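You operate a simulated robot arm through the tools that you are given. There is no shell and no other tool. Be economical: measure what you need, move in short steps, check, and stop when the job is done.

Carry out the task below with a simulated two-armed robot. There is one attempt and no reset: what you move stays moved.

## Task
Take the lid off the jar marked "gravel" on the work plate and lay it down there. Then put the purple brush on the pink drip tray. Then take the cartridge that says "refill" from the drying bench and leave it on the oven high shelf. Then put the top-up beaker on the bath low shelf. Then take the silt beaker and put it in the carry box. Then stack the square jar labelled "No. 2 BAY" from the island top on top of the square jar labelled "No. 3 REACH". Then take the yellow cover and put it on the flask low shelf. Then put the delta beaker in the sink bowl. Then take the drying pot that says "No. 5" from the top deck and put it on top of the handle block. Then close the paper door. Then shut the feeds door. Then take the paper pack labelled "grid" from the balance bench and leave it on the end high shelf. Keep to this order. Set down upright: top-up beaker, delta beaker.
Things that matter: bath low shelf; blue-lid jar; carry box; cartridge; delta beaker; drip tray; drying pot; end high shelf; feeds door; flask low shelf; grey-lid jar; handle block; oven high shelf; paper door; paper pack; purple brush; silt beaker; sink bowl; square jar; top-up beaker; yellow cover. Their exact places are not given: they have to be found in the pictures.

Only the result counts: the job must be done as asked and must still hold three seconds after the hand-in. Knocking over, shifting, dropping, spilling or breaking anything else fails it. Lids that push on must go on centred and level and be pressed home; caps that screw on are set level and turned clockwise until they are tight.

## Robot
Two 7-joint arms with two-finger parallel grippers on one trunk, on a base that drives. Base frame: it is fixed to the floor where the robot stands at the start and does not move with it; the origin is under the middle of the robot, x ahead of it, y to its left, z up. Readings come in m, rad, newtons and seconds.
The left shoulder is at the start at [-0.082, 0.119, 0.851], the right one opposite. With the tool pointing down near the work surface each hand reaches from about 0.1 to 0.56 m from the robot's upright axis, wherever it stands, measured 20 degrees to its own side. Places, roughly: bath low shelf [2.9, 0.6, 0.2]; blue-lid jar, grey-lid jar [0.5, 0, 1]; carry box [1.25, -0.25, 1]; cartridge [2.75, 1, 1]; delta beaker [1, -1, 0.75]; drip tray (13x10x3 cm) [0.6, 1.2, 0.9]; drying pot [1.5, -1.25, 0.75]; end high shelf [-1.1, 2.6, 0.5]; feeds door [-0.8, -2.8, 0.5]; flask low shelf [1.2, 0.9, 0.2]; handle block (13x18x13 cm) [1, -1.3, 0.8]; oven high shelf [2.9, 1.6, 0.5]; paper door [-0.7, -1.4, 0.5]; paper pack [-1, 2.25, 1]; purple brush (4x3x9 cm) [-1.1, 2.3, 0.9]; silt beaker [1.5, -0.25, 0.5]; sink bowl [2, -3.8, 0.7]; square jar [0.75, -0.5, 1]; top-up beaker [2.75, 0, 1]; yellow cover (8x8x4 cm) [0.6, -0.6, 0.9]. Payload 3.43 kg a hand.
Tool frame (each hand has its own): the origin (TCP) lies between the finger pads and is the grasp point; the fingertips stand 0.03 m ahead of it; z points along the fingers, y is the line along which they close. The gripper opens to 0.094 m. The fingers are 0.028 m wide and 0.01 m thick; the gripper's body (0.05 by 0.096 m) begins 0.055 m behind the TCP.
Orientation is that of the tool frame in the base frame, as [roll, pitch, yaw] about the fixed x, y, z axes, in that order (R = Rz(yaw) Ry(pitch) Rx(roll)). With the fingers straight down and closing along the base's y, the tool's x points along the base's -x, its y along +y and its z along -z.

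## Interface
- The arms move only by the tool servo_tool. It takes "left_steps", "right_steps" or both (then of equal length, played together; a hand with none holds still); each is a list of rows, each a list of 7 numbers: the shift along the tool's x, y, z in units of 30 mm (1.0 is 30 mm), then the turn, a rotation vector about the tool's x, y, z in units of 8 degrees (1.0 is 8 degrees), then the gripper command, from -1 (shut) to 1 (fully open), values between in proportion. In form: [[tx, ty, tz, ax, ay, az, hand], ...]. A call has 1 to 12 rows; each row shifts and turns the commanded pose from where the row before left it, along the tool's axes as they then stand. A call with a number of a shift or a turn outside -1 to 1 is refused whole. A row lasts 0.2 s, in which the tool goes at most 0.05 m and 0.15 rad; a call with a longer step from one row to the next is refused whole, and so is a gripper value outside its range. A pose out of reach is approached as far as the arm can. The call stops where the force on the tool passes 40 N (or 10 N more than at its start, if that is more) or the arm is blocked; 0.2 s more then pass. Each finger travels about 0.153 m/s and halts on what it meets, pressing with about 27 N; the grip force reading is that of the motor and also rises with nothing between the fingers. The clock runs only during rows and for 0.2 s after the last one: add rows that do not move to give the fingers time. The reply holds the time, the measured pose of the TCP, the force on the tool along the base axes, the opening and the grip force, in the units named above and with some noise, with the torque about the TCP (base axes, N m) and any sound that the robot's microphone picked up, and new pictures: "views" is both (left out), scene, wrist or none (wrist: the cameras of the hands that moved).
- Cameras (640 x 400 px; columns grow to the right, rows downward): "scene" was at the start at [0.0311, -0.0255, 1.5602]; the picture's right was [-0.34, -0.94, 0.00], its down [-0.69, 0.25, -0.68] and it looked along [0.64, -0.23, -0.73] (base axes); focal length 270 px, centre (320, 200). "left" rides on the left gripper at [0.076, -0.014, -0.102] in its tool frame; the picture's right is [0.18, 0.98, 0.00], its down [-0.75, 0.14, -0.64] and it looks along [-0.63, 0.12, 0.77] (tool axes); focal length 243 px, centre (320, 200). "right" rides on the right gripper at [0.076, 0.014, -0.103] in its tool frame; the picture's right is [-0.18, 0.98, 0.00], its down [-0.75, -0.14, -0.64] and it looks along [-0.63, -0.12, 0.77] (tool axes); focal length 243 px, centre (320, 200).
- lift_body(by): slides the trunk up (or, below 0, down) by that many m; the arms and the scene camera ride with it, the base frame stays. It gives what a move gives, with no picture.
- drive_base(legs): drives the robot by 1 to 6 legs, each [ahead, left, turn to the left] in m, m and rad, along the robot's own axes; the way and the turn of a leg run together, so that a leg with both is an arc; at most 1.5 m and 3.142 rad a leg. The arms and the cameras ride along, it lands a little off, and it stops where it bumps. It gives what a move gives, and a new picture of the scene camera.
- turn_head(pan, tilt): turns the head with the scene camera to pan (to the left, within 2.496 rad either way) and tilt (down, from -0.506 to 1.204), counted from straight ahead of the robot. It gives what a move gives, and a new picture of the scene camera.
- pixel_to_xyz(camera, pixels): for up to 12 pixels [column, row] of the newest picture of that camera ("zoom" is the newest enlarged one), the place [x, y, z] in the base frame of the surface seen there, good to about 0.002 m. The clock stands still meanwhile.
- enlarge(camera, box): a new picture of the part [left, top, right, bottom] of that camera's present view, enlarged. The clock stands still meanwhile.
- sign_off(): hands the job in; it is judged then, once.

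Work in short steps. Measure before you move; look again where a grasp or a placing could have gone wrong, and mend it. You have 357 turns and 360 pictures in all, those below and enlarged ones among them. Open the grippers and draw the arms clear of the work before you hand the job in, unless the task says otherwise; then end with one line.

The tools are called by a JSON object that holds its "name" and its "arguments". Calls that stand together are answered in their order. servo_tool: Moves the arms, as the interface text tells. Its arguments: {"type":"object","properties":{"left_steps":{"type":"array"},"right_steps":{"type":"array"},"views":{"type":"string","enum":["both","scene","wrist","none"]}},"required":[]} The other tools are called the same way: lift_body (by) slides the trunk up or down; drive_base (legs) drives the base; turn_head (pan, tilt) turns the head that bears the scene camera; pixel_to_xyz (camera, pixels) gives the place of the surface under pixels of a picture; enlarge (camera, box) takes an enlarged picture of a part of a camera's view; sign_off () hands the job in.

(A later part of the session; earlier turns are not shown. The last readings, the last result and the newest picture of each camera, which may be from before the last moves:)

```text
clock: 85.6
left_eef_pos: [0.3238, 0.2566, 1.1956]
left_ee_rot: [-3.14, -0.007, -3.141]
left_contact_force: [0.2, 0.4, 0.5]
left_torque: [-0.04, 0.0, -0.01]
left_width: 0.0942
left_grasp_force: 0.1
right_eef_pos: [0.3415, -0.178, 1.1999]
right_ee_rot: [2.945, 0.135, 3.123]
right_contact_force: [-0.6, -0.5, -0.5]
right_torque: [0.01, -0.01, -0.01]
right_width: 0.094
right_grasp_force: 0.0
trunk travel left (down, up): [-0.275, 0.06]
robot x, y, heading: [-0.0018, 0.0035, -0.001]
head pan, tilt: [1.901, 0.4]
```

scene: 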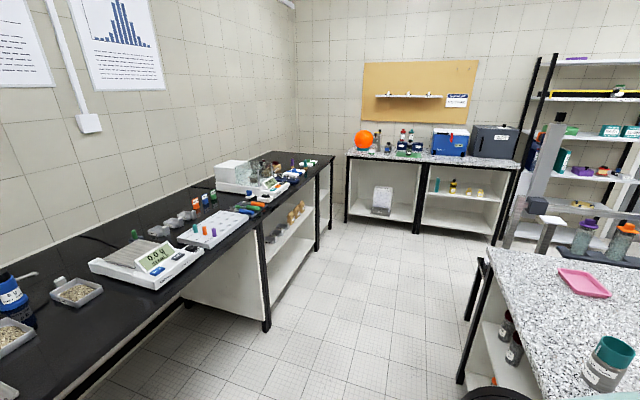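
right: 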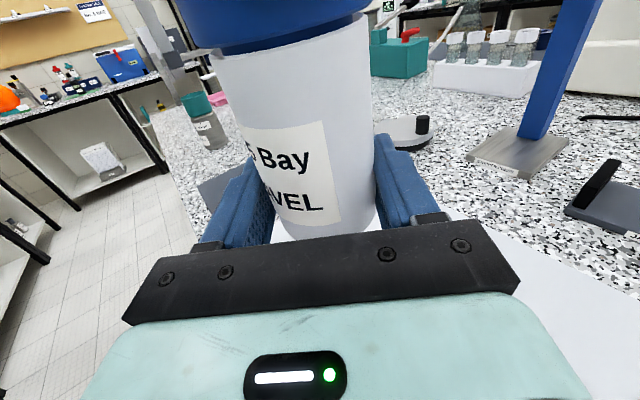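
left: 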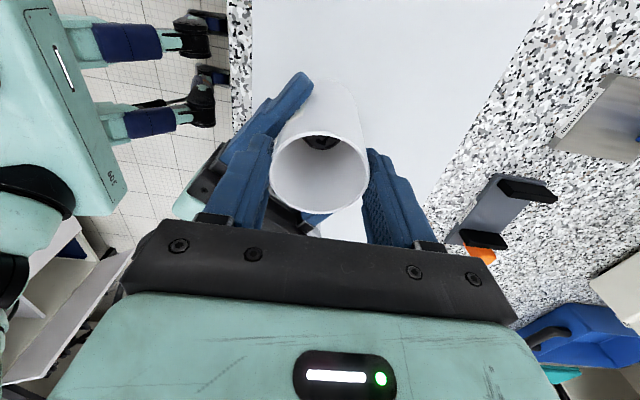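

The black balance bench lies to the left rear. I enlarge it to find the purple brush.

{"name": "enlarge", "arguments": {"camera": "scene", "box": [80, 140, 340, 300]}}

{"name": "enlarge", "arguments": {"camera": "scene", "box": [210, 145, 320, 215]}}

```text
2.46 times, centred on (210, 220) of scene
```

zoom: 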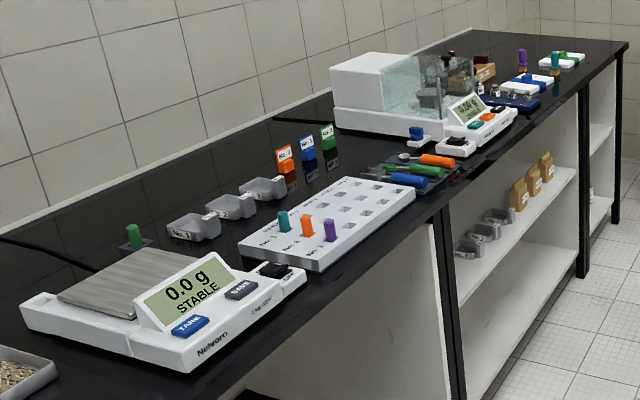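

```text
5.71 times, centred on (265, 180) of scene
```

zoom: 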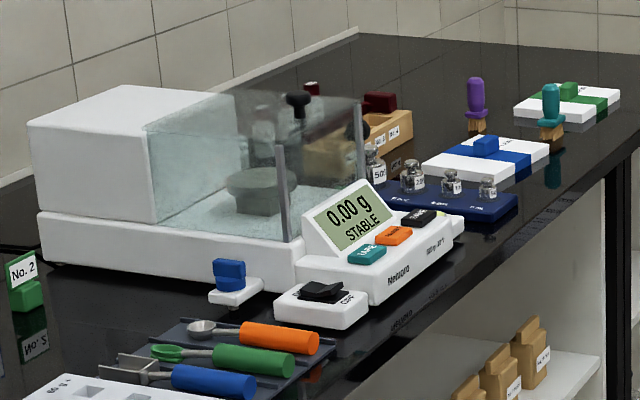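

The purple brush stands upright at (475,105) of the zoom, near the paper packs. I measure them all.

{"name": "pixel_to_xyz", "arguments": {"camera": "zoom", "pixels": [[475, 82], [475, 110], [475, 127], [551, 100], [550, 135], [485, 150], [565, 100], [600, 140], [540, 155], [400, 230], [412, 185], [600, 215]]}}

{"name": "pixel_to_xyz", "arguments": {"camera": "scene", "pixels": [[570, 268], [590, 290], [606, 292], [562, 272], [500, 260], [455, 370], [265, 335], [330, 240], [270, 250], [350, 220], [430, 225], [380, 150]]}}

```text
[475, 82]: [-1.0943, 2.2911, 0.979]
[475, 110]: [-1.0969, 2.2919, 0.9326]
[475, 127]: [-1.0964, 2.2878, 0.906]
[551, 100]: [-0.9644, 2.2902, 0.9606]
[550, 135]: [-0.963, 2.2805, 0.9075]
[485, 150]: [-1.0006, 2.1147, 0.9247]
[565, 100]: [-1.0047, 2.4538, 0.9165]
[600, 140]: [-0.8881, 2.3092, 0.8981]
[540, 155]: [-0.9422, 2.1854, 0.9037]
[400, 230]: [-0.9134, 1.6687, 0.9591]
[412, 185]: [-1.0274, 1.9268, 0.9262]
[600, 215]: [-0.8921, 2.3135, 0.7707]
```

```text
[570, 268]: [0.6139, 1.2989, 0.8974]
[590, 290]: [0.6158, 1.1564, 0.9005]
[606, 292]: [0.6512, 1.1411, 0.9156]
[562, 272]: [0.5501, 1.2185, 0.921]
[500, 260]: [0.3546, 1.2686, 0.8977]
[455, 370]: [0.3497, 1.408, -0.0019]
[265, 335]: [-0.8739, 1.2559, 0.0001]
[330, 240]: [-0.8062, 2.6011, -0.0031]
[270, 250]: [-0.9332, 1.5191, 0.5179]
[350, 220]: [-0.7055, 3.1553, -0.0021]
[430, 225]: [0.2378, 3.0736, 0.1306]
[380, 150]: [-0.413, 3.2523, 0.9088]
```

The brush stands at [-1.096, 2.290], the bench edge is x≈-0.89, and the tray is around [0.60, 1.22]. I straighten the right hand, draw both hands in, and drive toward the balance bench facing it.

{"name": "servo_tool", "arguments": {"left_steps": [[0.5, 0, 0, 0, 0, 0, 1], [0.5, 0, 0, 0, 0, 0, 1], [0.5, 0, 0, 0, 0, 0, 1], [0.5, 0, 0, 0, 0, 0, 1]], "right_steps": [[0.7, -0.5, 0, 0.7, 0.48, 0, 1], [0.7, -0.5, 0, 0.7, 0.48, 0, 1], [0.7, -0.5, 0, 0, 0, 0, 1], [0.5, -0.5, 0, 0, 0, 0, 1]], "views": "none"}}

{"name": "drive_base", "arguments": {"legs": [[-0.3, 1.4, 0], [0, 0, 3.1416]]}}

```text
clock: 86.6
left_eef_pos: [0.2631, 0.256, 1.1949]
left_ee_rot: [-3.14, -0.005, -3.141]
left_contact_force: [-0.7, 0.0, 0.4]
left_torque: [0.01, -0.01, -0.01]
left_width: 0.0938
left_grasp_force: 0.0
right_eef_pos: [0.2651, -0.2365, 1.1902]
right_ee_rot: [-3.141, 0.002, 3.135]
right_contact_force: [-0.4, -0.9, 0.8]
right_torque: [0.01, -0.01, -0.01]
right_width: 0.0938
right_grasp_force: 0.0
trunk travel left (down, up): [-0.275, 0.06]
robot x, y, heading: [0.0009, 0.0001, -0.002]
head pan, tilt: [1.901, 0.4]
```

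```text
refused: 3.1416 is not a number from -3.14159 to 3.14159
```

The turn was a hair too large, so I repeat with 3.14.

{"name": "drive_base", "arguments": {"legs": [[-0.3, 1.4, 0], [0, 0, 3.14]]}}

{"name": "turn_head", "arguments": {"pan": 0, "tilt": 0.7}}

```text
clock: 106.0
left_eef_pos: [-0.5674, 1.1083, 1.1963]
left_ee_rot: [-3.14, -0.006, -0.019]
left_contact_force: [0.2, 0.2, -0.2]
left_torque: [0.01, 0.02, -0.03]
left_width: 0.0941
left_grasp_force: 0.1
right_eef_pos: [-0.56, 1.6027, 1.1905]
right_ee_rot: [3.141, 0.002, -0.025]
right_contact_force: [-0.4, -0.3, -0.5]
right_torque: [0.03, 0.0, 0.0]
right_width: 0.094
right_grasp_force: 0.0
trunk travel left (down, up): [-0.275, 0.06]
robot x, y, heading: [-0.2978, 1.3607, 3.125]
head pan, tilt: [1.901, 0.4]
```

scene: 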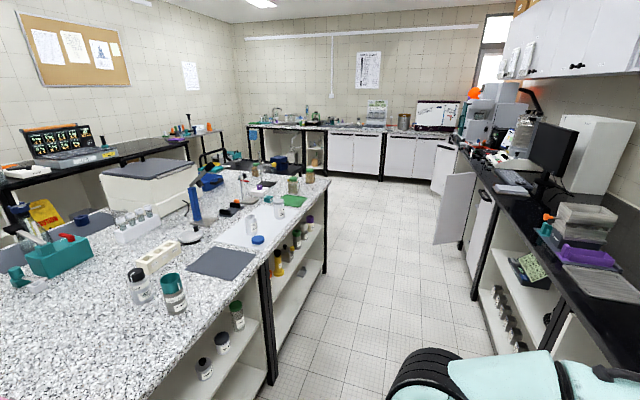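

```text
clock: 107.9
left_eef_pos: [-0.5665, 1.1084, 1.197]
left_ee_rot: [-3.14, -0.005, -0.02]
left_contact_force: [0.4, -1.0, 0.4]
left_torque: [-0.02, 0.02, 0.01]
left_width: 0.0943
left_grasp_force: 0.0
right_eef_pos: [-0.5598, 1.6021, 1.1904]
right_ee_rot: [3.14, 0.002, -0.024]
right_contact_force: [0.1, -0.5, -0.4]
right_torque: [0.0, -0.05, 0.03]
right_width: 0.0942
right_grasp_force: 0.2
trunk travel left (down, up): [-0.275, 0.06]
robot x, y, heading: [-0.2991, 1.365, 3.121]
head pan, tilt: [0.0, 0.7]
```

scene: 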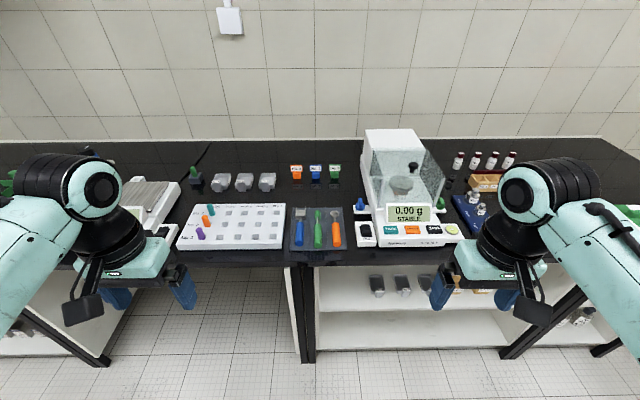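

The balance bench is ahead. I drive sideways and ahead so that the brush lies in front of the right hand.

{"name": "drive_base", "arguments": {"legs": [[0.0, -0.75, 0.02], [0.27, 0, 0]]}}

```text
clock: 116.4
left_eef_pos: [-0.8219, 1.8581, 1.1972]
left_ee_rot: [-3.141, -0.005, -0.012]
left_contact_force: [-0.5, -0.8, 0.5]
left_torque: [-0.01, 0.02, -0.01]
left_width: 0.0941
left_grasp_force: 0.0
right_eef_pos: [-0.8167, 2.3524, 1.1905]
right_ee_rot: [3.141, 0.001, -0.016]
right_contact_force: [0.2, -0.4, -0.1]
right_torque: [0.0, -0.01, -0.02]
right_width: 0.094
right_grasp_force: 0.0
trunk travel left (down, up): [-0.275, 0.06]
robot x, y, heading: [-0.5535, 2.1111, 3.126]
head pan, tilt: [0.0, 0.7]
```

scene: 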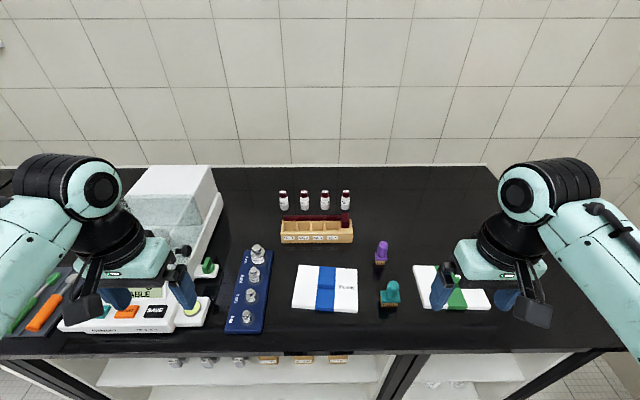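

The brush is at (382,250). I move 6 cm nearer and measure.

{"name": "drive_base", "arguments": {"legs": [[0.06, 0, 0.015]]}}

{"name": "enlarge", "arguments": {"camera": "scene", "box": [280, 210, 480, 335]}}

```text
clock: 117.3
left_eef_pos: [-0.8771, 1.8559, 1.1967]
left_ee_rot: [-3.14, -0.006, 0.002]
left_contact_force: [0.0, -0.2, 0.1]
left_torque: [0.01, -0.03, 0.0]
left_width: 0.0937
left_grasp_force: 0.1
right_eef_pos: [-0.8809, 2.3481, 1.1897]
right_ee_rot: [3.139, 0.001, -0.003]
right_contact_force: [-0.1, 0.1, 0.8]
right_torque: [-0.01, -0.04, 0.01]
right_width: 0.094
right_grasp_force: 0.1
trunk travel left (down, up): [-0.275, 0.06]
robot x, y, heading: [-0.6142, 2.1151, -3.141]
head pan, tilt: [0.0, 0.7]
```

scene: 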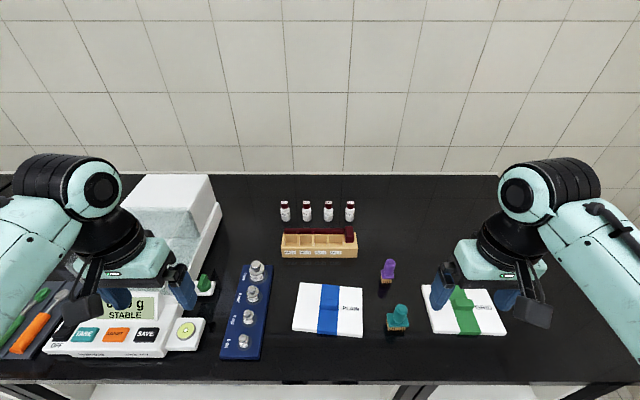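

```text
3.20 times, centred on (380, 272) of scene
```

zoom: 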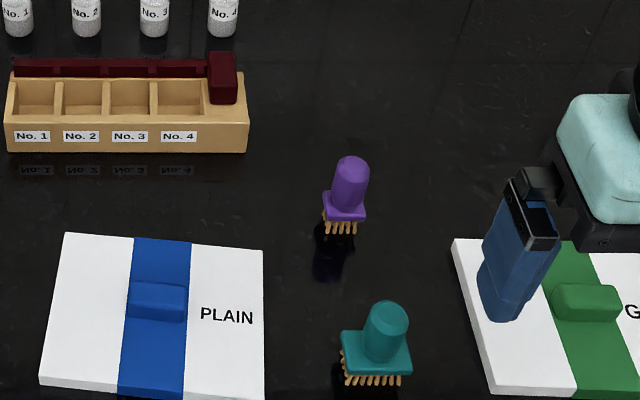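

The green pack reads "G…" (grid). I measure the purple brush's points.

{"name": "pixel_to_xyz", "arguments": {"camera": "zoom", "pixels": [[352, 162], [350, 180], [337, 178], [363, 178], [347, 198], [330, 205], [362, 208], [342, 228], [340, 245], [586, 305], [555, 300], [615, 305]]}}

```text
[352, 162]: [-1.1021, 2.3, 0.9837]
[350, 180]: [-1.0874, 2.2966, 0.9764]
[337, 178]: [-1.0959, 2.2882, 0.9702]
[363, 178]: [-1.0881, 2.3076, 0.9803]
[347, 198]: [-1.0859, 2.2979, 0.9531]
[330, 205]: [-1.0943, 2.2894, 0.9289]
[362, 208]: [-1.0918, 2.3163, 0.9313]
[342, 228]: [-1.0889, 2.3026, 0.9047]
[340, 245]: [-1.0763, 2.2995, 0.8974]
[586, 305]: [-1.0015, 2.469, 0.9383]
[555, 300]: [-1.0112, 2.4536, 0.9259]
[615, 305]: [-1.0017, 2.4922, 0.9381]
```

The handle is centred at about [-1.098, 2.299] with its top at 0.985. I move the right hand over it at z≈1.06.

{"name": "servo_tool", "arguments": {"right_steps": [[-0.9, 0.2, 0.55, 0, 0, 0, 1], [-0.9, 0.2, 0.55, 0, 0, 0, 1], [-0.9, 0.2, 0.55, 0, 0, 0, 1], [-0.9, 0.2, 0.55, 0, 0, 0, 1], [-0.9, 0.2, 0.55, 0, 0, 0, 1], [-0.9, 0.2, 0.55, 0, 0, 0, 0.3], [-0.9, 0.2, 0.55, 0, 0, 0, 0.3], [-0.93, 0.25, 0.5, 0, 0, 0, 0.3], [0, 0, 0, 0, 0, 0, 0.3]], "views": "wrist"}}

```text
clock: 119.3
left_eef_pos: [-0.8769, 1.8563, 1.1969]
left_ee_rot: [-3.14, -0.004, 0.002]
left_contact_force: [-0.2, -0.6, 0.0]
left_torque: [0.01, 0.05, 0.01]
left_width: 0.0938
left_grasp_force: 0.1
right_eef_pos: [-1.0965, 2.2978, 1.0614]
right_ee_rot: [3.138, 0.001, -0.002]
right_contact_force: [0.3, 0.1, -0.1]
right_torque: [0.02, 0.05, -0.03]
right_width: 0.0611
right_grasp_force: 0.1
trunk travel left (down, up): [-0.275, 0.06]
robot x, y, heading: [-0.6156, 2.1149, -3.141]
head pan, tilt: [0.0, 0.7]
```

right: 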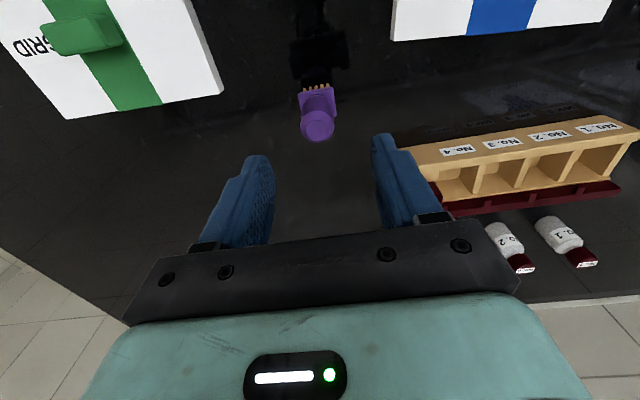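

The purple brush is centred between the fingers, and the green pack is confirmed as "GRID". I descend to z≈0.972 and close.

{"name": "servo_tool", "arguments": {"right_steps": [[0, 0, 1, 0, 0, 0, 0.3], [0, 0, 1, 0, 0, 0, 0.3], [0, 0, 0.95, 0, 0, 0, 0.3], [0, 0, 0, 0, 0, 0, -1], [0, 0, 0, 0, 0, 0, -1], [0, 0, 0, 0, 0, 0, -1]], "views": "wrist"}}

```text
clock: 120.8
left_eef_pos: [-0.8768, 1.8551, 1.1978]
left_ee_rot: [-3.14, -0.006, 0.003]
left_contact_force: [0.5, -1.3, -0.5]
left_torque: [-0.01, -0.01, -0.03]
left_width: 0.0943
left_grasp_force: 0.0
right_eef_pos: [-1.0972, 2.2982, 0.9722]
right_ee_rot: [3.141, 0.003, -0.003]
right_contact_force: [-1.2, 0.7, 0.6]
right_torque: [0.01, -0.01, -0.01]
right_width: 0.0266
right_grasp_force: 27.8
trunk travel left (down, up): [-0.275, 0.06]
robot x, y, heading: [-0.6144, 2.1133, -3.14]
head pan, tilt: [0.0, 0.7]
```

right: 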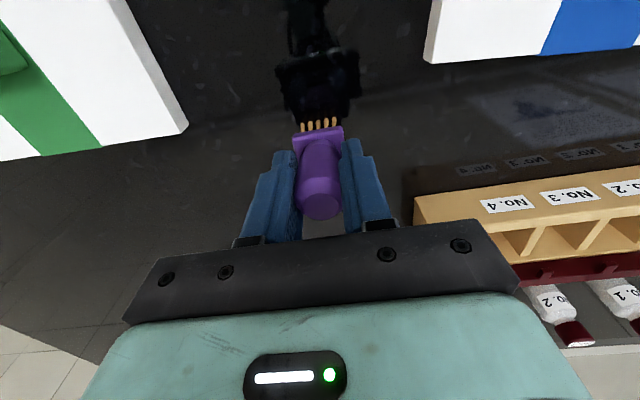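

It is gripped. I lift straight up, draw back toward the robot, then back off the bench.

{"name": "servo_tool", "arguments": {"right_steps": [[0, 0, -1, 0, 0, 0, -1], [0, 0, -1, 0, 0, 0, -1], [0, 0, -1, 0, 0, 0, -1], [0, 0, -1, 0, 0, 0, -1], [0.9, -0.2, -0.8, 0, 0, 0, -1], [0.9, -0.2, -0.8, 0, 0, 0, -1], [0.9, -0.2, -0.8, 0, 0, 0, -1], [0.9, -0.2, -0.5, 0, 0, 0, -1], [0.9, -0.2, 0, 0, 0, 0, -1], [0.9, -0.2, 0, 0, 0, 0, -1], [0.9, -0.2, 0, 0, 0, 0, -1], [0.5, 0, 0, 0, 0, 0, -1]], "views": "none"}}

{"name": "drive_base", "arguments": {"legs": [[-0.3, 0, 0], [0, 0.6, 0]]}}

```text
clock: 123.3
left_eef_pos: [-0.876, 1.8561, 1.1964]
left_ee_rot: [-3.14, -0.005, 0.002]
left_contact_force: [-0.5, 0.4, 0.4]
left_torque: [0.01, -0.05, 0.05]
left_width: 0.0941
left_grasp_force: 0.1
right_eef_pos: [-0.8927, 2.3396, 1.1786]
right_ee_rot: [3.141, 0.0, -0.001]
right_contact_force: [0.5, 0.3, 0.1]
right_torque: [0.02, -0.02, 0.03]
right_width: 0.0264
right_grasp_force: 26.8
trunk travel left (down, up): [-0.275, 0.06]
robot x, y, heading: [-0.6129, 2.1139, -3.139]
head pan, tilt: [0.0, 0.7]
```

```text
clock: 130.8
left_eef_pos: [-0.5735, 1.2525, 1.1972]
left_ee_rot: [-3.14, -0.004, 0.002]
left_contact_force: [0.2, 0.1, -0.5]
left_torque: [-0.01, -0.01, 0.03]
left_width: 0.0939
left_grasp_force: 0.0
right_eef_pos: [-0.5897, 1.7378, 1.1791]
right_ee_rot: [3.139, 0.0, 0.0]
right_contact_force: [0.5, -0.8, 0.1]
right_torque: [-0.02, -0.05, 0.0]
right_width: 0.0268
right_grasp_force: 27.1
trunk travel left (down, up): [-0.275, 0.06]
robot x, y, heading: [-0.3103, 1.5076, -3.136]
head pan, tilt: [0.0, 0.7]
```

scene: 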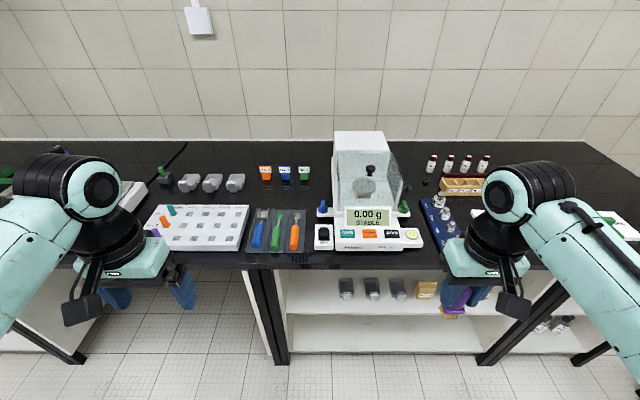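

The brush is held at (453,310). I turn around to face the island and approach the tray.

{"name": "drive_base", "arguments": {"legs": [[0, 0, 3.136]]}}

{"name": "turn_head", "arguments": {"pan": 0, "tilt": 0.7}}

```text
clock: 138.3
left_eef_pos: [-0.024, 1.7404, 1.1968]
left_ee_rot: [-3.14, -0.006, 3.045]
left_contact_force: [0.5, -0.7, -1.1]
left_torque: [0.04, -0.02, -0.03]
left_width: 0.0938
left_grasp_force: 0.1
right_eef_pos: [-0.0549, 1.2543, 1.178]
right_ee_rot: [3.141, 0.002, 3.042]
right_contact_force: [0.2, -0.1, -1.1]
right_torque: [0.01, 0.0, -0.01]
right_width: 0.027
right_grasp_force: 26.9
trunk travel left (down, up): [-0.275, 0.06]
robot x, y, heading: [-0.3114, 1.5078, -0.092]
head pan, tilt: [0.0, 0.7]
```

scene: 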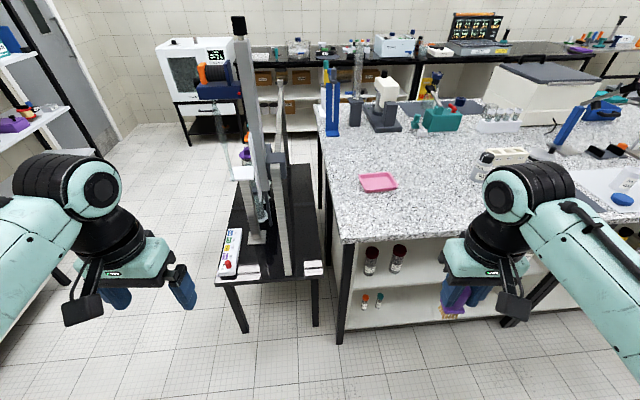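

```text
clock: 138.9
left_eef_pos: [-0.0239, 1.7402, 1.196]
left_ee_rot: [-3.139, -0.005, 3.046]
left_contact_force: [0.5, -0.5, 0.1]
left_torque: [0.02, 0.01, -0.01]
left_width: 0.0939
left_grasp_force: 0.1
right_eef_pos: [-0.0547, 1.2556, 1.1779]
right_ee_rot: [3.14, 0.002, 3.043]
right_contact_force: [0.0, -0.6, 0.0]
right_torque: [0.01, -0.02, 0.0]
right_width: 0.0267
right_grasp_force: 26.8
trunk travel left (down, up): [-0.275, 0.06]
robot x, y, heading: [-0.3129, 1.51, -0.097]
head pan, tilt: [0.0, 0.7]
```

scene: 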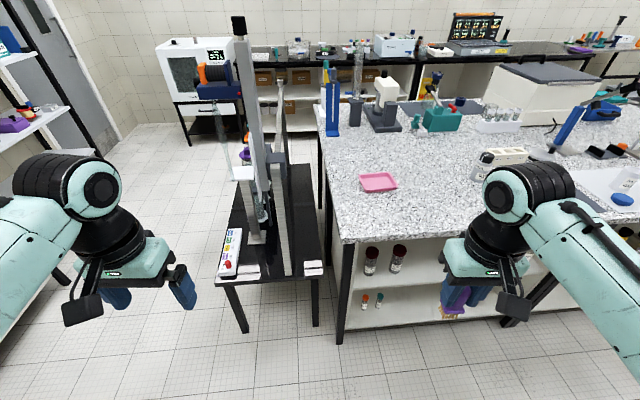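

A side table with a tall stand stands to the left of the island. I measure it and the tray before driving in.

{"name": "pixel_to_xyz", "arguments": {"camera": "scene", "pixels": [[362, 178], [395, 186], [376, 183], [378, 175], [232, 270], [310, 268], [262, 238], [240, 40], [342, 240], [300, 170], [340, 330], [225, 255]]}}

{"name": "enlarge", "arguments": {"camera": "scene", "box": [340, 155, 420, 205]}}

```text
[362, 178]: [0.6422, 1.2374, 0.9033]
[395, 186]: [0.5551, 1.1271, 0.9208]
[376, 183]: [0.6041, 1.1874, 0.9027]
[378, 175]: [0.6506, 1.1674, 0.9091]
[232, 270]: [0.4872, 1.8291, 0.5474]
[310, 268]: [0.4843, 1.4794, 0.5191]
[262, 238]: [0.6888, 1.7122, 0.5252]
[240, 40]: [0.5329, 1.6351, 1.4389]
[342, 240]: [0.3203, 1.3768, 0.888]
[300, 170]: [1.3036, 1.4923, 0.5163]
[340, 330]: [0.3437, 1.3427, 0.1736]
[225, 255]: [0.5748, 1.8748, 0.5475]
```

```text
8.00 times, centred on (380, 180) of scene
```

zoom: 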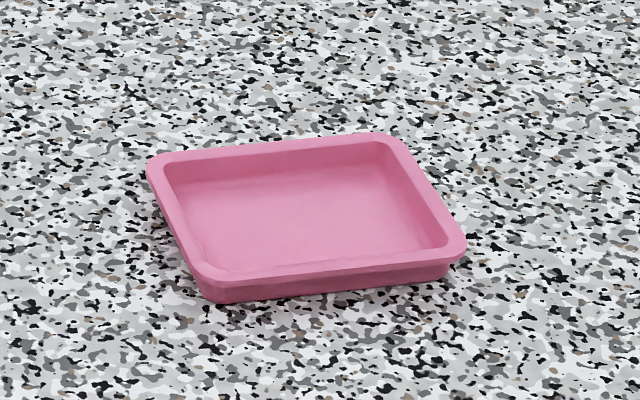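

Tray floor centre is near [0.60, 1.18, 0.903] and the stand post is at [0.53, 1.64]. I pull the left hand inward and drive in at y≈1.28.

{"name": "servo_tool", "arguments": {"left_steps": [[0, -1, 0, 0, 0, 0, 1], [0, -1, 0, 0, 0, 0, 1], [0, -1, 0, 0, 0, 0, 1], [0, -1, 0, 0, 0, 0, 1]], "views": "none"}}

{"name": "drive_base", "arguments": {"legs": [[0, 0, 0.097], [0, -0.23, 0], [0.39, 0, 0]]}}

{"name": "enlarge", "arguments": {"camera": "scene", "box": [280, 150, 480, 275]}}

```text
clock: 139.9
left_eef_pos: [-0.0331, 1.6193, 1.197]
left_ee_rot: [-3.139, -0.006, 3.049]
left_contact_force: [0.4, -0.5, 0.2]
left_torque: [0.02, 0.02, -0.03]
left_width: 0.0939
left_grasp_force: 0.1
right_eef_pos: [-0.0558, 1.2544, 1.178]
right_ee_rot: [3.14, 0.0, 3.043]
right_contact_force: [0.2, -0.4, -0.2]
right_torque: [0.0, 0.01, 0.01]
right_width: 0.027
right_grasp_force: 26.3
trunk travel left (down, up): [-0.275, 0.06]
robot x, y, heading: [-0.3111, 1.5095, -0.098]
head pan, tilt: [0.0, 0.7]
```

```text
clock: 145.1
left_eef_pos: [0.3246, 1.4037, 1.1959]
left_ee_rot: [3.141, -0.005, 3.125]
left_contact_force: [-0.3, -1.0, -0.1]
left_torque: [0.0, 0.0, -0.05]
left_width: 0.094
left_grasp_force: 0.1
right_eef_pos: [0.3326, 1.0394, 1.1782]
right_ee_rot: [3.14, 0.002, 3.119]
right_contact_force: [-1.0, 0.7, -0.9]
right_torque: [0.03, 0.0, 0.04]
right_width: 0.027
right_grasp_force: 26.8
trunk travel left (down, up): [-0.275, 0.06]
robot x, y, heading: [0.0565, 1.2768, -0.016]
head pan, tilt: [0.0, 0.7]
stopped in leg 3: the robot was blocked; the commanded pose is now the measured one
```

scene: 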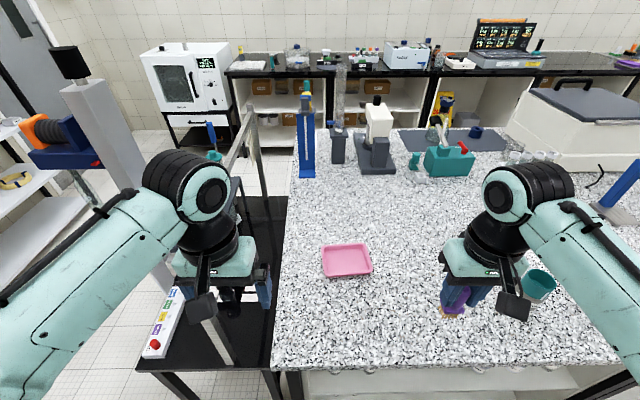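

```text
3.20 times, centred on (380, 212) of scene
```

zoom: 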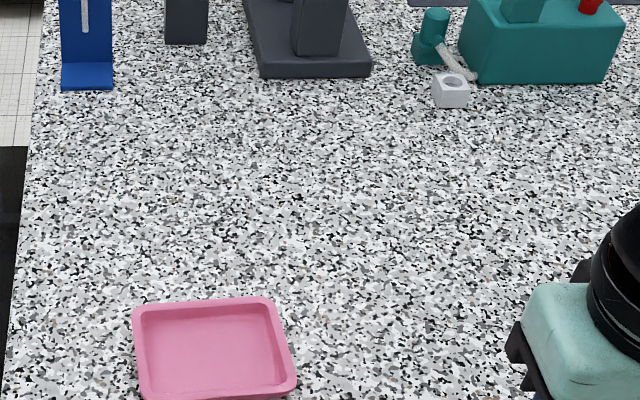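

It bumped gently at x=0.057 but that is close enough. I back off 1 cm and measure the tray.

{"name": "drive_base", "arguments": {"legs": [[-0.012, 0, 0.016]]}}

{"name": "pixel_to_xyz", "arguments": {"camera": "scene", "pixels": [[346, 260], [326, 248], [367, 246], [371, 272], [326, 275], [346, 252], [346, 268]]}}

```text
clock: 145.7
left_eef_pos: [0.3252, 1.4018, 1.1963]
left_ee_rot: [3.142, -0.006, 3.121]
left_contact_force: [-0.4, -0.4, -0.4]
left_torque: [0.0, 0.01, 0.04]
left_width: 0.0942
left_grasp_force: 0.0
right_eef_pos: [0.3308, 1.0359, 1.1778]
right_ee_rot: [3.141, 0.001, 3.118]
right_contact_force: [-0.3, -0.8, -0.8]
right_torque: [-0.01, 0.01, 0.0]
right_width: 0.027
right_grasp_force: 26.8
trunk travel left (down, up): [-0.275, 0.06]
robot x, y, heading: [0.0592, 1.2699, -0.021]
head pan, tilt: [0.0, 0.7]
stopped in leg 1: the robot was blocked; the commanded pose is now the measured one
```

scene: 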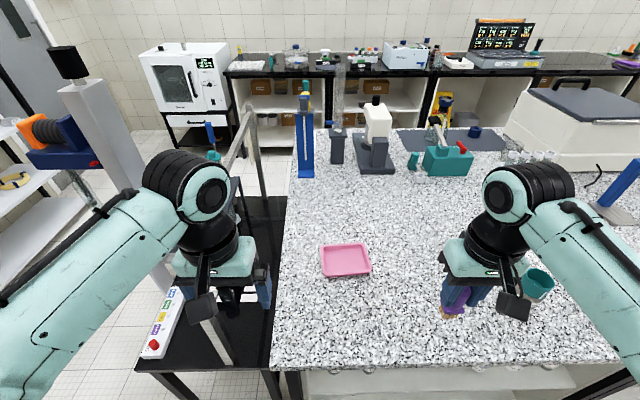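

```text
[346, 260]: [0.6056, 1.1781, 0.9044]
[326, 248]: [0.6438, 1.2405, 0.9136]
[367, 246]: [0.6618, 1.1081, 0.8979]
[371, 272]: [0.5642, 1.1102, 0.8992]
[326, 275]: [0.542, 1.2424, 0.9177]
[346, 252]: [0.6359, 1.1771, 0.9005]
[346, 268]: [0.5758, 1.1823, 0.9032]
```

It is blocked even on the small turn, so I try backing straight off by 3 cm to get free.

{"name": "drive_base", "arguments": {"legs": [[-0.03, 0, 0]]}}

```text
clock: 146.6
left_eef_pos: [0.2963, 1.4031, 1.1963]
left_ee_rot: [-3.141, -0.008, 3.119]
left_contact_force: [-0.8, 0.1, -0.6]
left_torque: [-0.06, -0.03, -0.02]
left_width: 0.094
left_grasp_force: 0.1
right_eef_pos: [0.3015, 1.036, 1.1782]
right_ee_rot: [3.139, 0.0, 3.115]
right_contact_force: [-0.6, -0.2, -0.8]
right_torque: [0.0, -0.03, 0.02]
right_width: 0.0267
right_grasp_force: 27.5
trunk travel left (down, up): [-0.275, 0.06]
robot x, y, heading: [0.0335, 1.2721, -0.018]
head pan, tilt: [0.0, 0.7]
```

scene: 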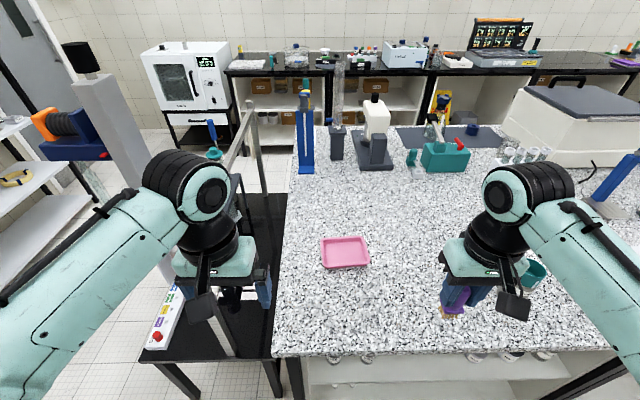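

It moved freely. I go 1.5 cm ahead, then carry the brush over the tray at about z=1.05.

{"name": "drive_base", "arguments": {"legs": [[0.015, 0, 0]]}}

{"name": "servo_tool", "arguments": {"right_steps": [[-1, 0.54, 0.45, 0, 0, 0, -1], [-1, 0.54, 0.45, 0, 0, 0, -1], [-1, 0.54, 0.45, 0, 0, 0, -1], [-1, 0.54, 0.45, 0, 0, 0, -1], [-1, 0.54, 0.45, 0, 0, 0, -1], [-1, 0.54, 0.45, 0, 0, 0, -1], [-1, 0.54, 0.45, 0, 0, 0, -1], [-1, 0.54, 0.45, 0, 0, 0, -1], [-1, 0.54, 0.45, 0, 0, 0, -1], [0, 0, 0, 0, 0, 0, -1]], "views": "both"}}

```text
clock: 147.3
left_eef_pos: [0.3101, 1.4029, 1.1963]
left_ee_rot: [-3.139, -0.005, 3.121]
left_contact_force: [-0.1, -0.1, 0.6]
left_torque: [-0.01, 0.01, -0.03]
left_width: 0.0941
left_grasp_force: 0.0
right_eef_pos: [0.3145, 1.0366, 1.1787]
right_ee_rot: [-3.141, 0.002, 3.116]
right_contact_force: [0.7, 1.2, 0.3]
right_torque: [0.01, 0.02, 0.03]
right_width: 0.0268
right_grasp_force: 26.9
trunk travel left (down, up): [-0.275, 0.06]
robot x, y, heading: [0.0416, 1.2701, -0.021]
head pan, tilt: [0.0, 0.7]
```

scene: 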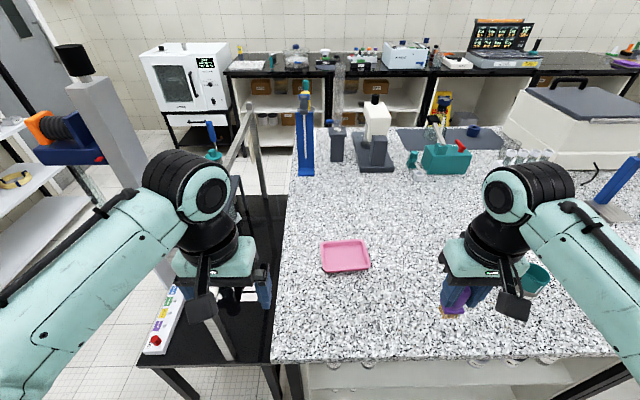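

```text
clock: 149.5
left_eef_pos: [0.3107, 1.4025, 1.1969]
left_ee_rot: [-3.142, -0.005, 3.121]
left_contact_force: [-0.3, -0.8, -0.7]
left_torque: [-0.02, 0.0, 0.01]
left_width: 0.094
left_grasp_force: 0.1
right_eef_pos: [0.543, 1.1658, 1.0514]
right_ee_rot: [3.14, 0.0, 3.116]
right_contact_force: [0.3, 0.3, -1.0]
right_torque: [-0.02, 0.0, -0.02]
right_width: 0.0269
right_grasp_force: 27.3
right hand out of reach, approached as far as the arm can: row 8, 9
trunk travel left (down, up): [-0.275, 0.06]
robot x, y, heading: [0.0409, 1.2684, -0.023]
head pan, tilt: [0.0, 0.7]
```

scene: 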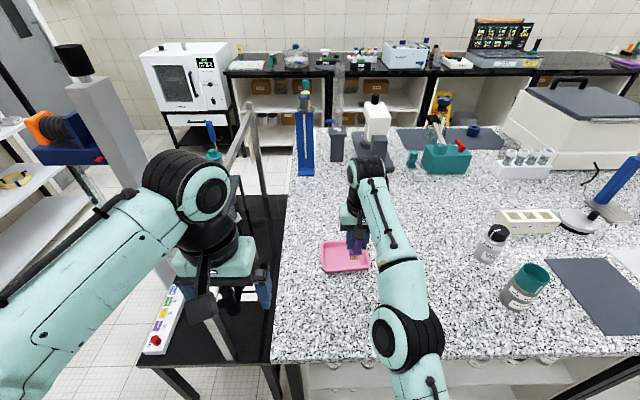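
right: 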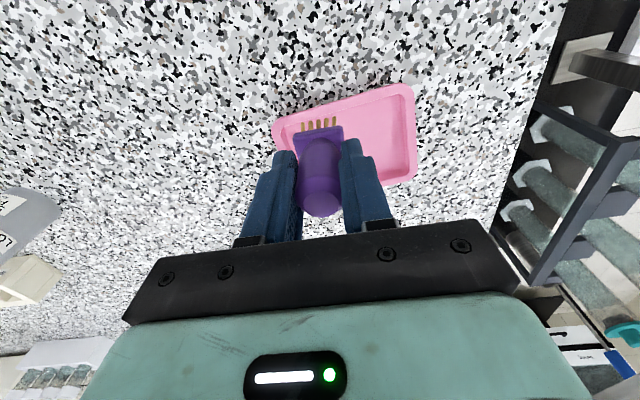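

The brush is a bit short of the tray centre. Going lower extends the reach, so I move on and down.

{"name": "servo_tool", "arguments": {"right_steps": [[0, 0, 0.7, 0, 0, 0, -1], [-0.8, 0.3, 0.3, 0, 0, 0, -1], [-0.8, 0.3, 0.2, 0, 0, 0, -1], [0, 0, 0, 0, 0, 0, -1]], "views": "both"}}

```text
clock: 150.5
left_eef_pos: [0.3113, 1.4028, 1.1961]
left_ee_rot: [-3.14, -0.005, 3.12]
left_contact_force: [0.9, -0.5, 0.5]
left_torque: [0.01, -0.02, 0.0]
left_width: 0.094
left_grasp_force: 0.2
right_eef_pos: [0.5547, 1.1731, 1.0187]
right_ee_rot: [-3.141, 0.001, 3.117]
right_contact_force: [0.0, 0.0, -0.8]
right_torque: [0.01, 0.01, 0.0]
right_width: 0.0268
right_grasp_force: 27.1
right hand out of reach, approached as far as the arm can: row 2, 3
trunk travel left (down, up): [-0.275, 0.06]
robot x, y, heading: [0.0426, 1.2692, -0.018]
head pan, tilt: [0.0, 0.7]
```

scene: 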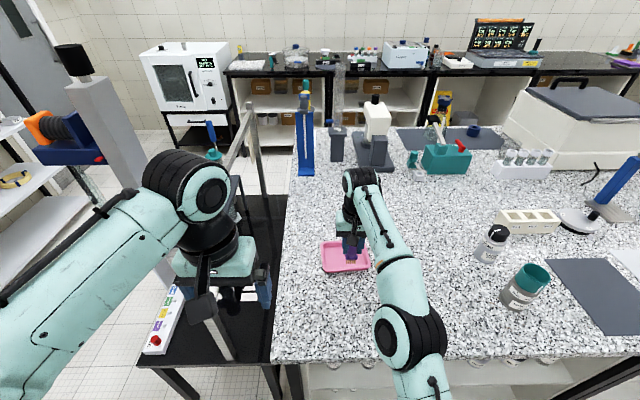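
right: 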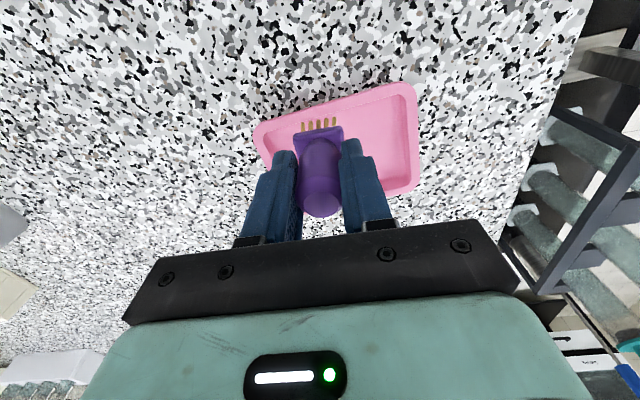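

Reach is limited here, so I raise the trunk 5 cm and creep 1.2 cm ahead.

{"name": "lift_body", "arguments": {"by": 0.055}}

{"name": "drive_base", "arguments": {"legs": [[0.012, 0, 0]]}}

{"name": "servo_tool", "arguments": {"right_steps": [[0, 0, 1, 0, 0, 0, -1], [0, 0, 0.8, 0, 0, 0, -1], [-0.7, 0.3, 0.2, 0, 0, 0, -1], [-0.5, 0.3, 0, 0, 0, 0, -1], [0, 0, 0, 0, 0, 0, -1]], "views": "wrist"}}

```text
clock: 151.5
left_eef_pos: [0.3108, 1.4029, 1.25]
left_ee_rot: [-3.138, -0.008, 3.122]
left_contact_force: [-0.5, 0.7, 0.2]
left_torque: [0.01, -0.01, -0.02]
left_width: 0.0939
left_grasp_force: 0.0
right_eef_pos: [0.5542, 1.174, 1.0728]
right_ee_rot: [3.141, 0.003, 3.116]
right_contact_force: [-0.2, -0.2, 0.1]
right_torque: [-0.01, 0.03, 0.0]
right_width: 0.0269
right_grasp_force: 27.1
trunk travel left (down, up): [-0.33, 0.005]
robot x, y, heading: [0.0443, 1.2748, -0.02]
head pan, tilt: [0.0, 0.7]
```

```text
clock: 152.2
left_eef_pos: [0.3201, 1.4017, 1.2516]
left_ee_rot: [-3.139, -0.006, 3.12]
left_contact_force: [-0.2, -0.2, -0.9]
left_torque: [-0.01, -0.03, 0.02]
left_width: 0.0938
left_grasp_force: 0.1
right_eef_pos: [0.5649, 1.1725, 1.0738]
right_ee_rot: [3.139, 0.001, 3.114]
right_contact_force: [0.5, -0.8, -1.1]
right_torque: [0.0, -0.04, 0.0]
right_width: 0.0269
right_grasp_force: 27.2
trunk travel left (down, up): [-0.33, 0.005]
robot x, y, heading: [0.0542, 1.2708, -0.02]
head pan, tilt: [0.0, 0.7]
```

scene: 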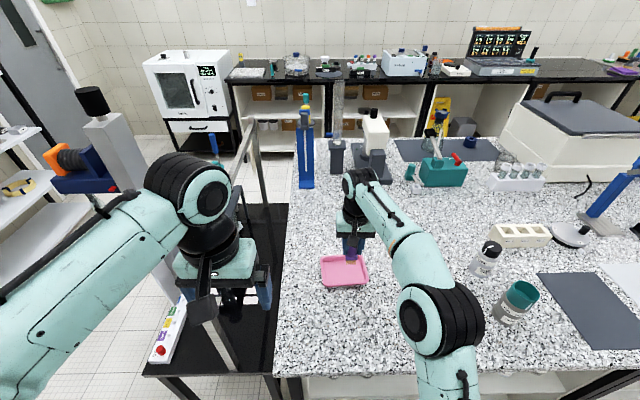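

```text
clock: 153.4
left_eef_pos: [0.3229, 1.4025, 1.2517]
left_ee_rot: [-3.14, -0.006, 3.121]
left_contact_force: [0.1, 0.3, 0.5]
left_torque: [0.01, 0.0, 0.0]
left_width: 0.0945
left_grasp_force: 0.1
right_eef_pos: [0.6037, 1.1881, 1.013]
right_ee_rot: [3.141, 0.002, 3.116]
right_contact_force: [-0.2, -0.4, 0.0]
right_torque: [-0.01, 0.0, -0.01]
right_width: 0.0269
right_grasp_force: 26.9
trunk travel left (down, up): [-0.33, 0.005]
robot x, y, heading: [0.0537, 1.2708, -0.016]
head pan, tilt: [0.0, 0.7]
```

right: 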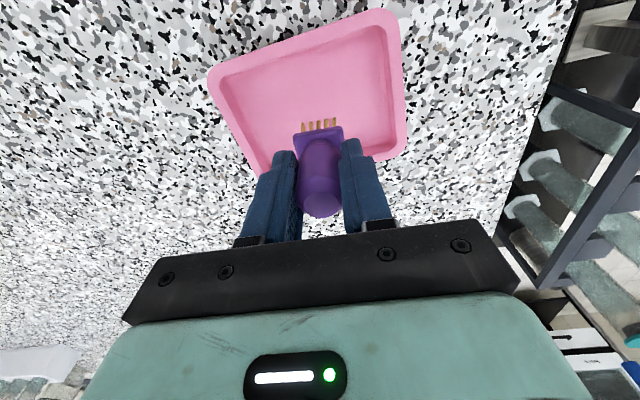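

The brush is over the tray centre. I lower it onto the tray floor (TCP about 0.979).

{"name": "servo_tool", "arguments": {"right_steps": [[0, -0.2, 0.5, 0, 0, 0, -1], [0, 0, 0.3, 0, 0, 0, -1], [0, 0, 0.15, 0, 0, 0, -1], [0, 0, 0.1, 0, 0, 0, -1], [0, 0, 0, 0, 0, 0, -1]], "views": "none"}}

```text
clock: 154.6
left_eef_pos: [0.3227, 1.4022, 1.2506]
left_ee_rot: [-3.139, -0.004, 3.121]
left_contact_force: [0.2, -0.8, -0.1]
left_torque: [0.01, 0.01, 0.01]
left_width: 0.094
left_grasp_force: 0.1
right_eef_pos: [0.6035, 1.1824, 0.9817]
right_ee_rot: [-3.141, 0.0, 3.115]
right_contact_force: [0.5, 0.3, -1.3]
right_torque: [0.0, -0.03, -0.03]
right_width: 0.0268
right_grasp_force: 26.9
trunk travel left (down, up): [-0.33, 0.005]
robot x, y, heading: [0.0566, 1.2682, -0.017]
head pan, tilt: [0.0, 0.7]
```

No contact yet. I go down a few millimetres more, watching the force.

{"name": "servo_tool", "arguments": {"right_steps": [[0, 0, 0.08, 0, 0, 0, -1], [0, 0, 0.08, 0, 0, 0, -1], [0, 0, 0, 0, 0, 0, -1]], "views": "wrist"}}

```text
clock: 155.4
left_eef_pos: [0.3223, 1.4012, 1.2517]
left_ee_rot: [-3.141, -0.005, 3.121]
left_contact_force: [0.2, -0.3, 0.1]
left_torque: [-0.03, 0.03, 0.01]
left_width: 0.0938
left_grasp_force: 0.1
right_eef_pos: [0.6045, 1.1836, 0.979]
right_ee_rot: [3.14, 0.003, 3.116]
right_contact_force: [-0.2, -1.3, 3.1]
right_torque: [-0.03, 0.02, 0.0]
right_width: 0.0268
right_grasp_force: 27.3
trunk travel left (down, up): [-0.33, 0.005]
robot x, y, heading: [0.0557, 1.2702, -0.021]
head pan, tilt: [0.0, 0.7]
```

right: 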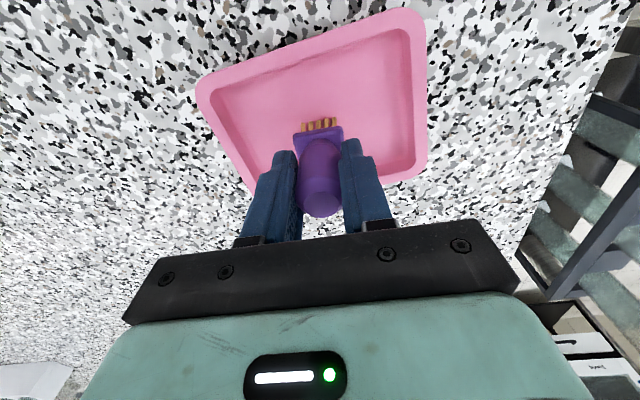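

Contact at 3 N. I release and rise, then check.

{"name": "servo_tool", "arguments": {"right_steps": [[0, 0, 0, 0, 0, 0, -0.2], [0, 0, 0, 0, 0, 0, 0.2], [0, 0, 0, 0, 0, 0, 0.3], [0, 0, -1, 0, 0, 0, 0.3], [0, 0, -1, 0, 0, 0, 0.3], [0, 0, -1, 0, 0, 0, 0.5], [0, 0, -1, 0, 0, 0, 1], [1, -0.5, -1, 0, 0, 0, 1], [1, -0.5, -1, 0, 0, 0, 1], [1, -0.5, 0, 0, 0, 0, 1], [1, -0.5, 0, 0, 0, 0, 1], [1, -0.5, 0, 0, 0, 0, 1]], "views": "scene"}}

```text
clock: 158.0
left_eef_pos: [0.3217, 1.4017, 1.2531]
left_ee_rot: [-3.14, -0.007, 3.122]
left_contact_force: [-0.3, -0.1, 0.9]
left_torque: [0.03, -0.04, -0.02]
left_width: 0.0942
left_grasp_force: 0.2
right_eef_pos: [0.4393, 1.1105, 1.1572]
right_ee_rot: [3.14, 0.002, 3.116]
right_contact_force: [0.4, 0.8, -0.2]
right_torque: [0.03, -0.01, -0.02]
right_width: 0.0939
right_grasp_force: 0.1
right hand out of reach, approached as far as the arm can: row 7
trunk travel left (down, up): [-0.33, 0.005]
robot x, y, heading: [0.0573, 1.2711, -0.023]
head pan, tilt: [0.0, 0.7]
```

scene: 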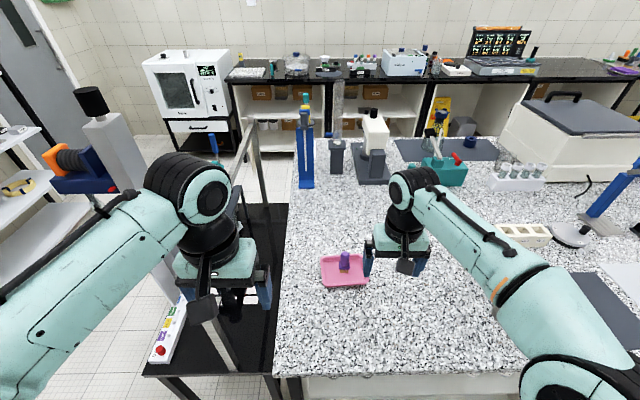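

The brush stands on the tray. Next is the cartridge on the far bench; I look around for a route, to the left and then the right.

{"name": "turn_head", "arguments": {"pan": 0.8, "tilt": 0.45}}

{"name": "pixel_to_xyz", "arguments": {"camera": "scene", "pixels": [[320, 380], [320, 320], [320, 280], [320, 250], [320, 220], [200, 300], [100, 300], [420, 250], [440, 220], [480, 300], [560, 200], [40, 250]]}}

```text
clock: 159.2
left_eef_pos: [0.3233, 1.4027, 1.2517]
left_ee_rot: [-3.14, -0.004, 3.122]
left_contact_force: [0.2, -0.3, -0.1]
left_torque: [0.01, 0.01, -0.02]
left_width: 0.0943
left_grasp_force: 0.0
right_eef_pos: [0.44, 1.1097, 1.1568]
right_ee_rot: [3.139, 0.002, 3.117]
right_contact_force: [-0.4, -0.1, -0.2]
right_torque: [-0.02, -0.03, 0.02]
right_width: 0.0937
right_grasp_force: 0.1
trunk travel left (down, up): [-0.33, 0.005]
robot x, y, heading: [0.0516, 1.2762, -0.021]
head pan, tilt: [0.799, 0.45]
```

scene: 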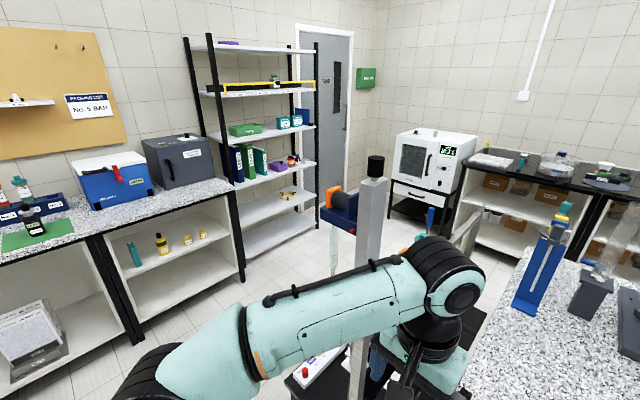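

```text
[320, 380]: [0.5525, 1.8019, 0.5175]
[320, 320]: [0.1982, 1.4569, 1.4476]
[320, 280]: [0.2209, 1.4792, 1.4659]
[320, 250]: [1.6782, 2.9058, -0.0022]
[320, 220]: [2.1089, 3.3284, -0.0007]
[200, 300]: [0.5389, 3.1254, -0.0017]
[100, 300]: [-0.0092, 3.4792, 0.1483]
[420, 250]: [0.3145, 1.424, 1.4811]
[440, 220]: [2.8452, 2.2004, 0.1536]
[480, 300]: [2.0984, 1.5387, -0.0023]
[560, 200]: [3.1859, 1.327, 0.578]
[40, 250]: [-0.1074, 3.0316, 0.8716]
```

The passage between the side table (y≤1.9) and the end cupboards (y≥3.0) is clear. I back up, go left to y≈2.45, and drive forward to x≈1.0 first.

{"name": "drive_base", "arguments": {"legs": [[-0.35, 0, 0.021], [0, 1.17, 0], [1.3, 0, 0]]}}

```text
clock: 177.7
left_eef_pos: [1.2809, 2.5438, 1.2525]
left_ee_rot: [-3.14, -0.006, 3.109]
left_contact_force: [-0.4, 0.3, 0.1]
left_torque: [-0.01, 0.04, 0.0]
left_width: 0.0939
left_grasp_force: 0.1
right_eef_pos: [1.3947, 2.2523, 1.1575]
right_ee_rot: [3.141, 0.002, 3.106]
right_contact_force: [1.1, -0.2, -0.2]
right_torque: [0.0, -0.01, -0.03]
right_width: 0.0941
right_grasp_force: 0.0
trunk travel left (down, up): [-0.33, 0.005]
robot x, y, heading: [1.0146, 2.4121, -0.034]
head pan, tilt: [0.799, 0.45]
```

scene: 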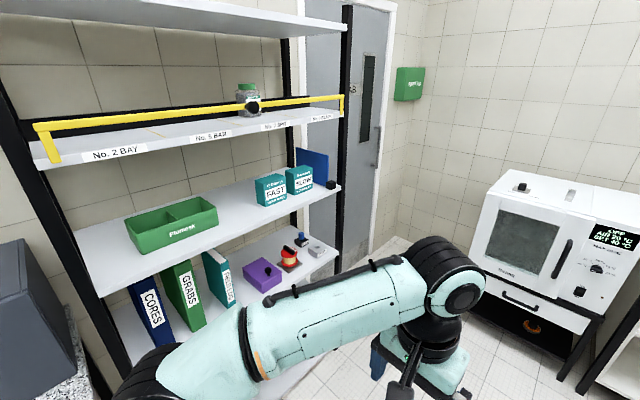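

I look ahead-right to see the far bench and the aisle.

{"name": "turn_head", "arguments": {"pan": -0.6, "tilt": 0.5}}

{"name": "pixel_to_xyz", "arguments": {"camera": "scene", "pixels": [[320, 250], [320, 200], [250, 250], [400, 150], [400, 250], [320, 140], [150, 200], [200, 150], [450, 130], [500, 200]]}}

```text
clock: 179.2
left_eef_pos: [1.281, 2.5455, 1.2521]
left_ee_rot: [-3.138, -0.003, 3.108]
left_contact_force: [-1.1, -0.4, -0.3]
left_torque: [0.03, 0.01, 0.02]
left_width: 0.0939
left_grasp_force: 0.1
right_eef_pos: [1.3947, 2.2524, 1.1577]
right_ee_rot: [3.139, 0.002, 3.103]
right_contact_force: [0.8, 0.1, 0.0]
right_torque: [0.0, 0.02, 0.02]
right_width: 0.0943
right_grasp_force: 0.0
trunk travel left (down, up): [-0.33, 0.005]
robot x, y, heading: [1.0124, 2.4201, -0.033]
head pan, tilt: [-0.6, 0.499]
```

scene: 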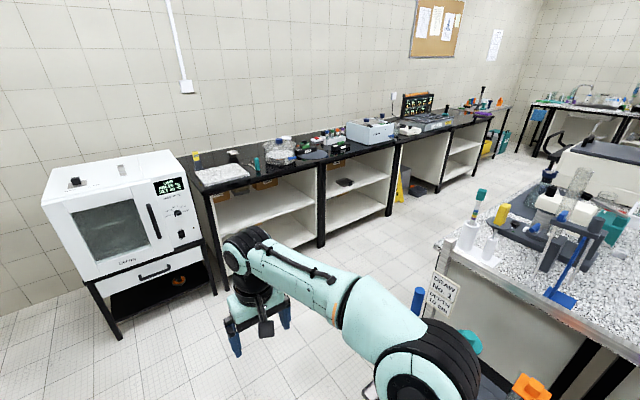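

```text
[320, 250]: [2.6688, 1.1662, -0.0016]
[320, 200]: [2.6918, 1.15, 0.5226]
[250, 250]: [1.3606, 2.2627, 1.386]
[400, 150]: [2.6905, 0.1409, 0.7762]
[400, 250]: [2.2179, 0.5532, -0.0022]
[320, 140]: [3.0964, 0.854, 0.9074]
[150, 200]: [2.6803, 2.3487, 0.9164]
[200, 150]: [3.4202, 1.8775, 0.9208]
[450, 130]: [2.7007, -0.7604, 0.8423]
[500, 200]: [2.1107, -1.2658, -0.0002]
```

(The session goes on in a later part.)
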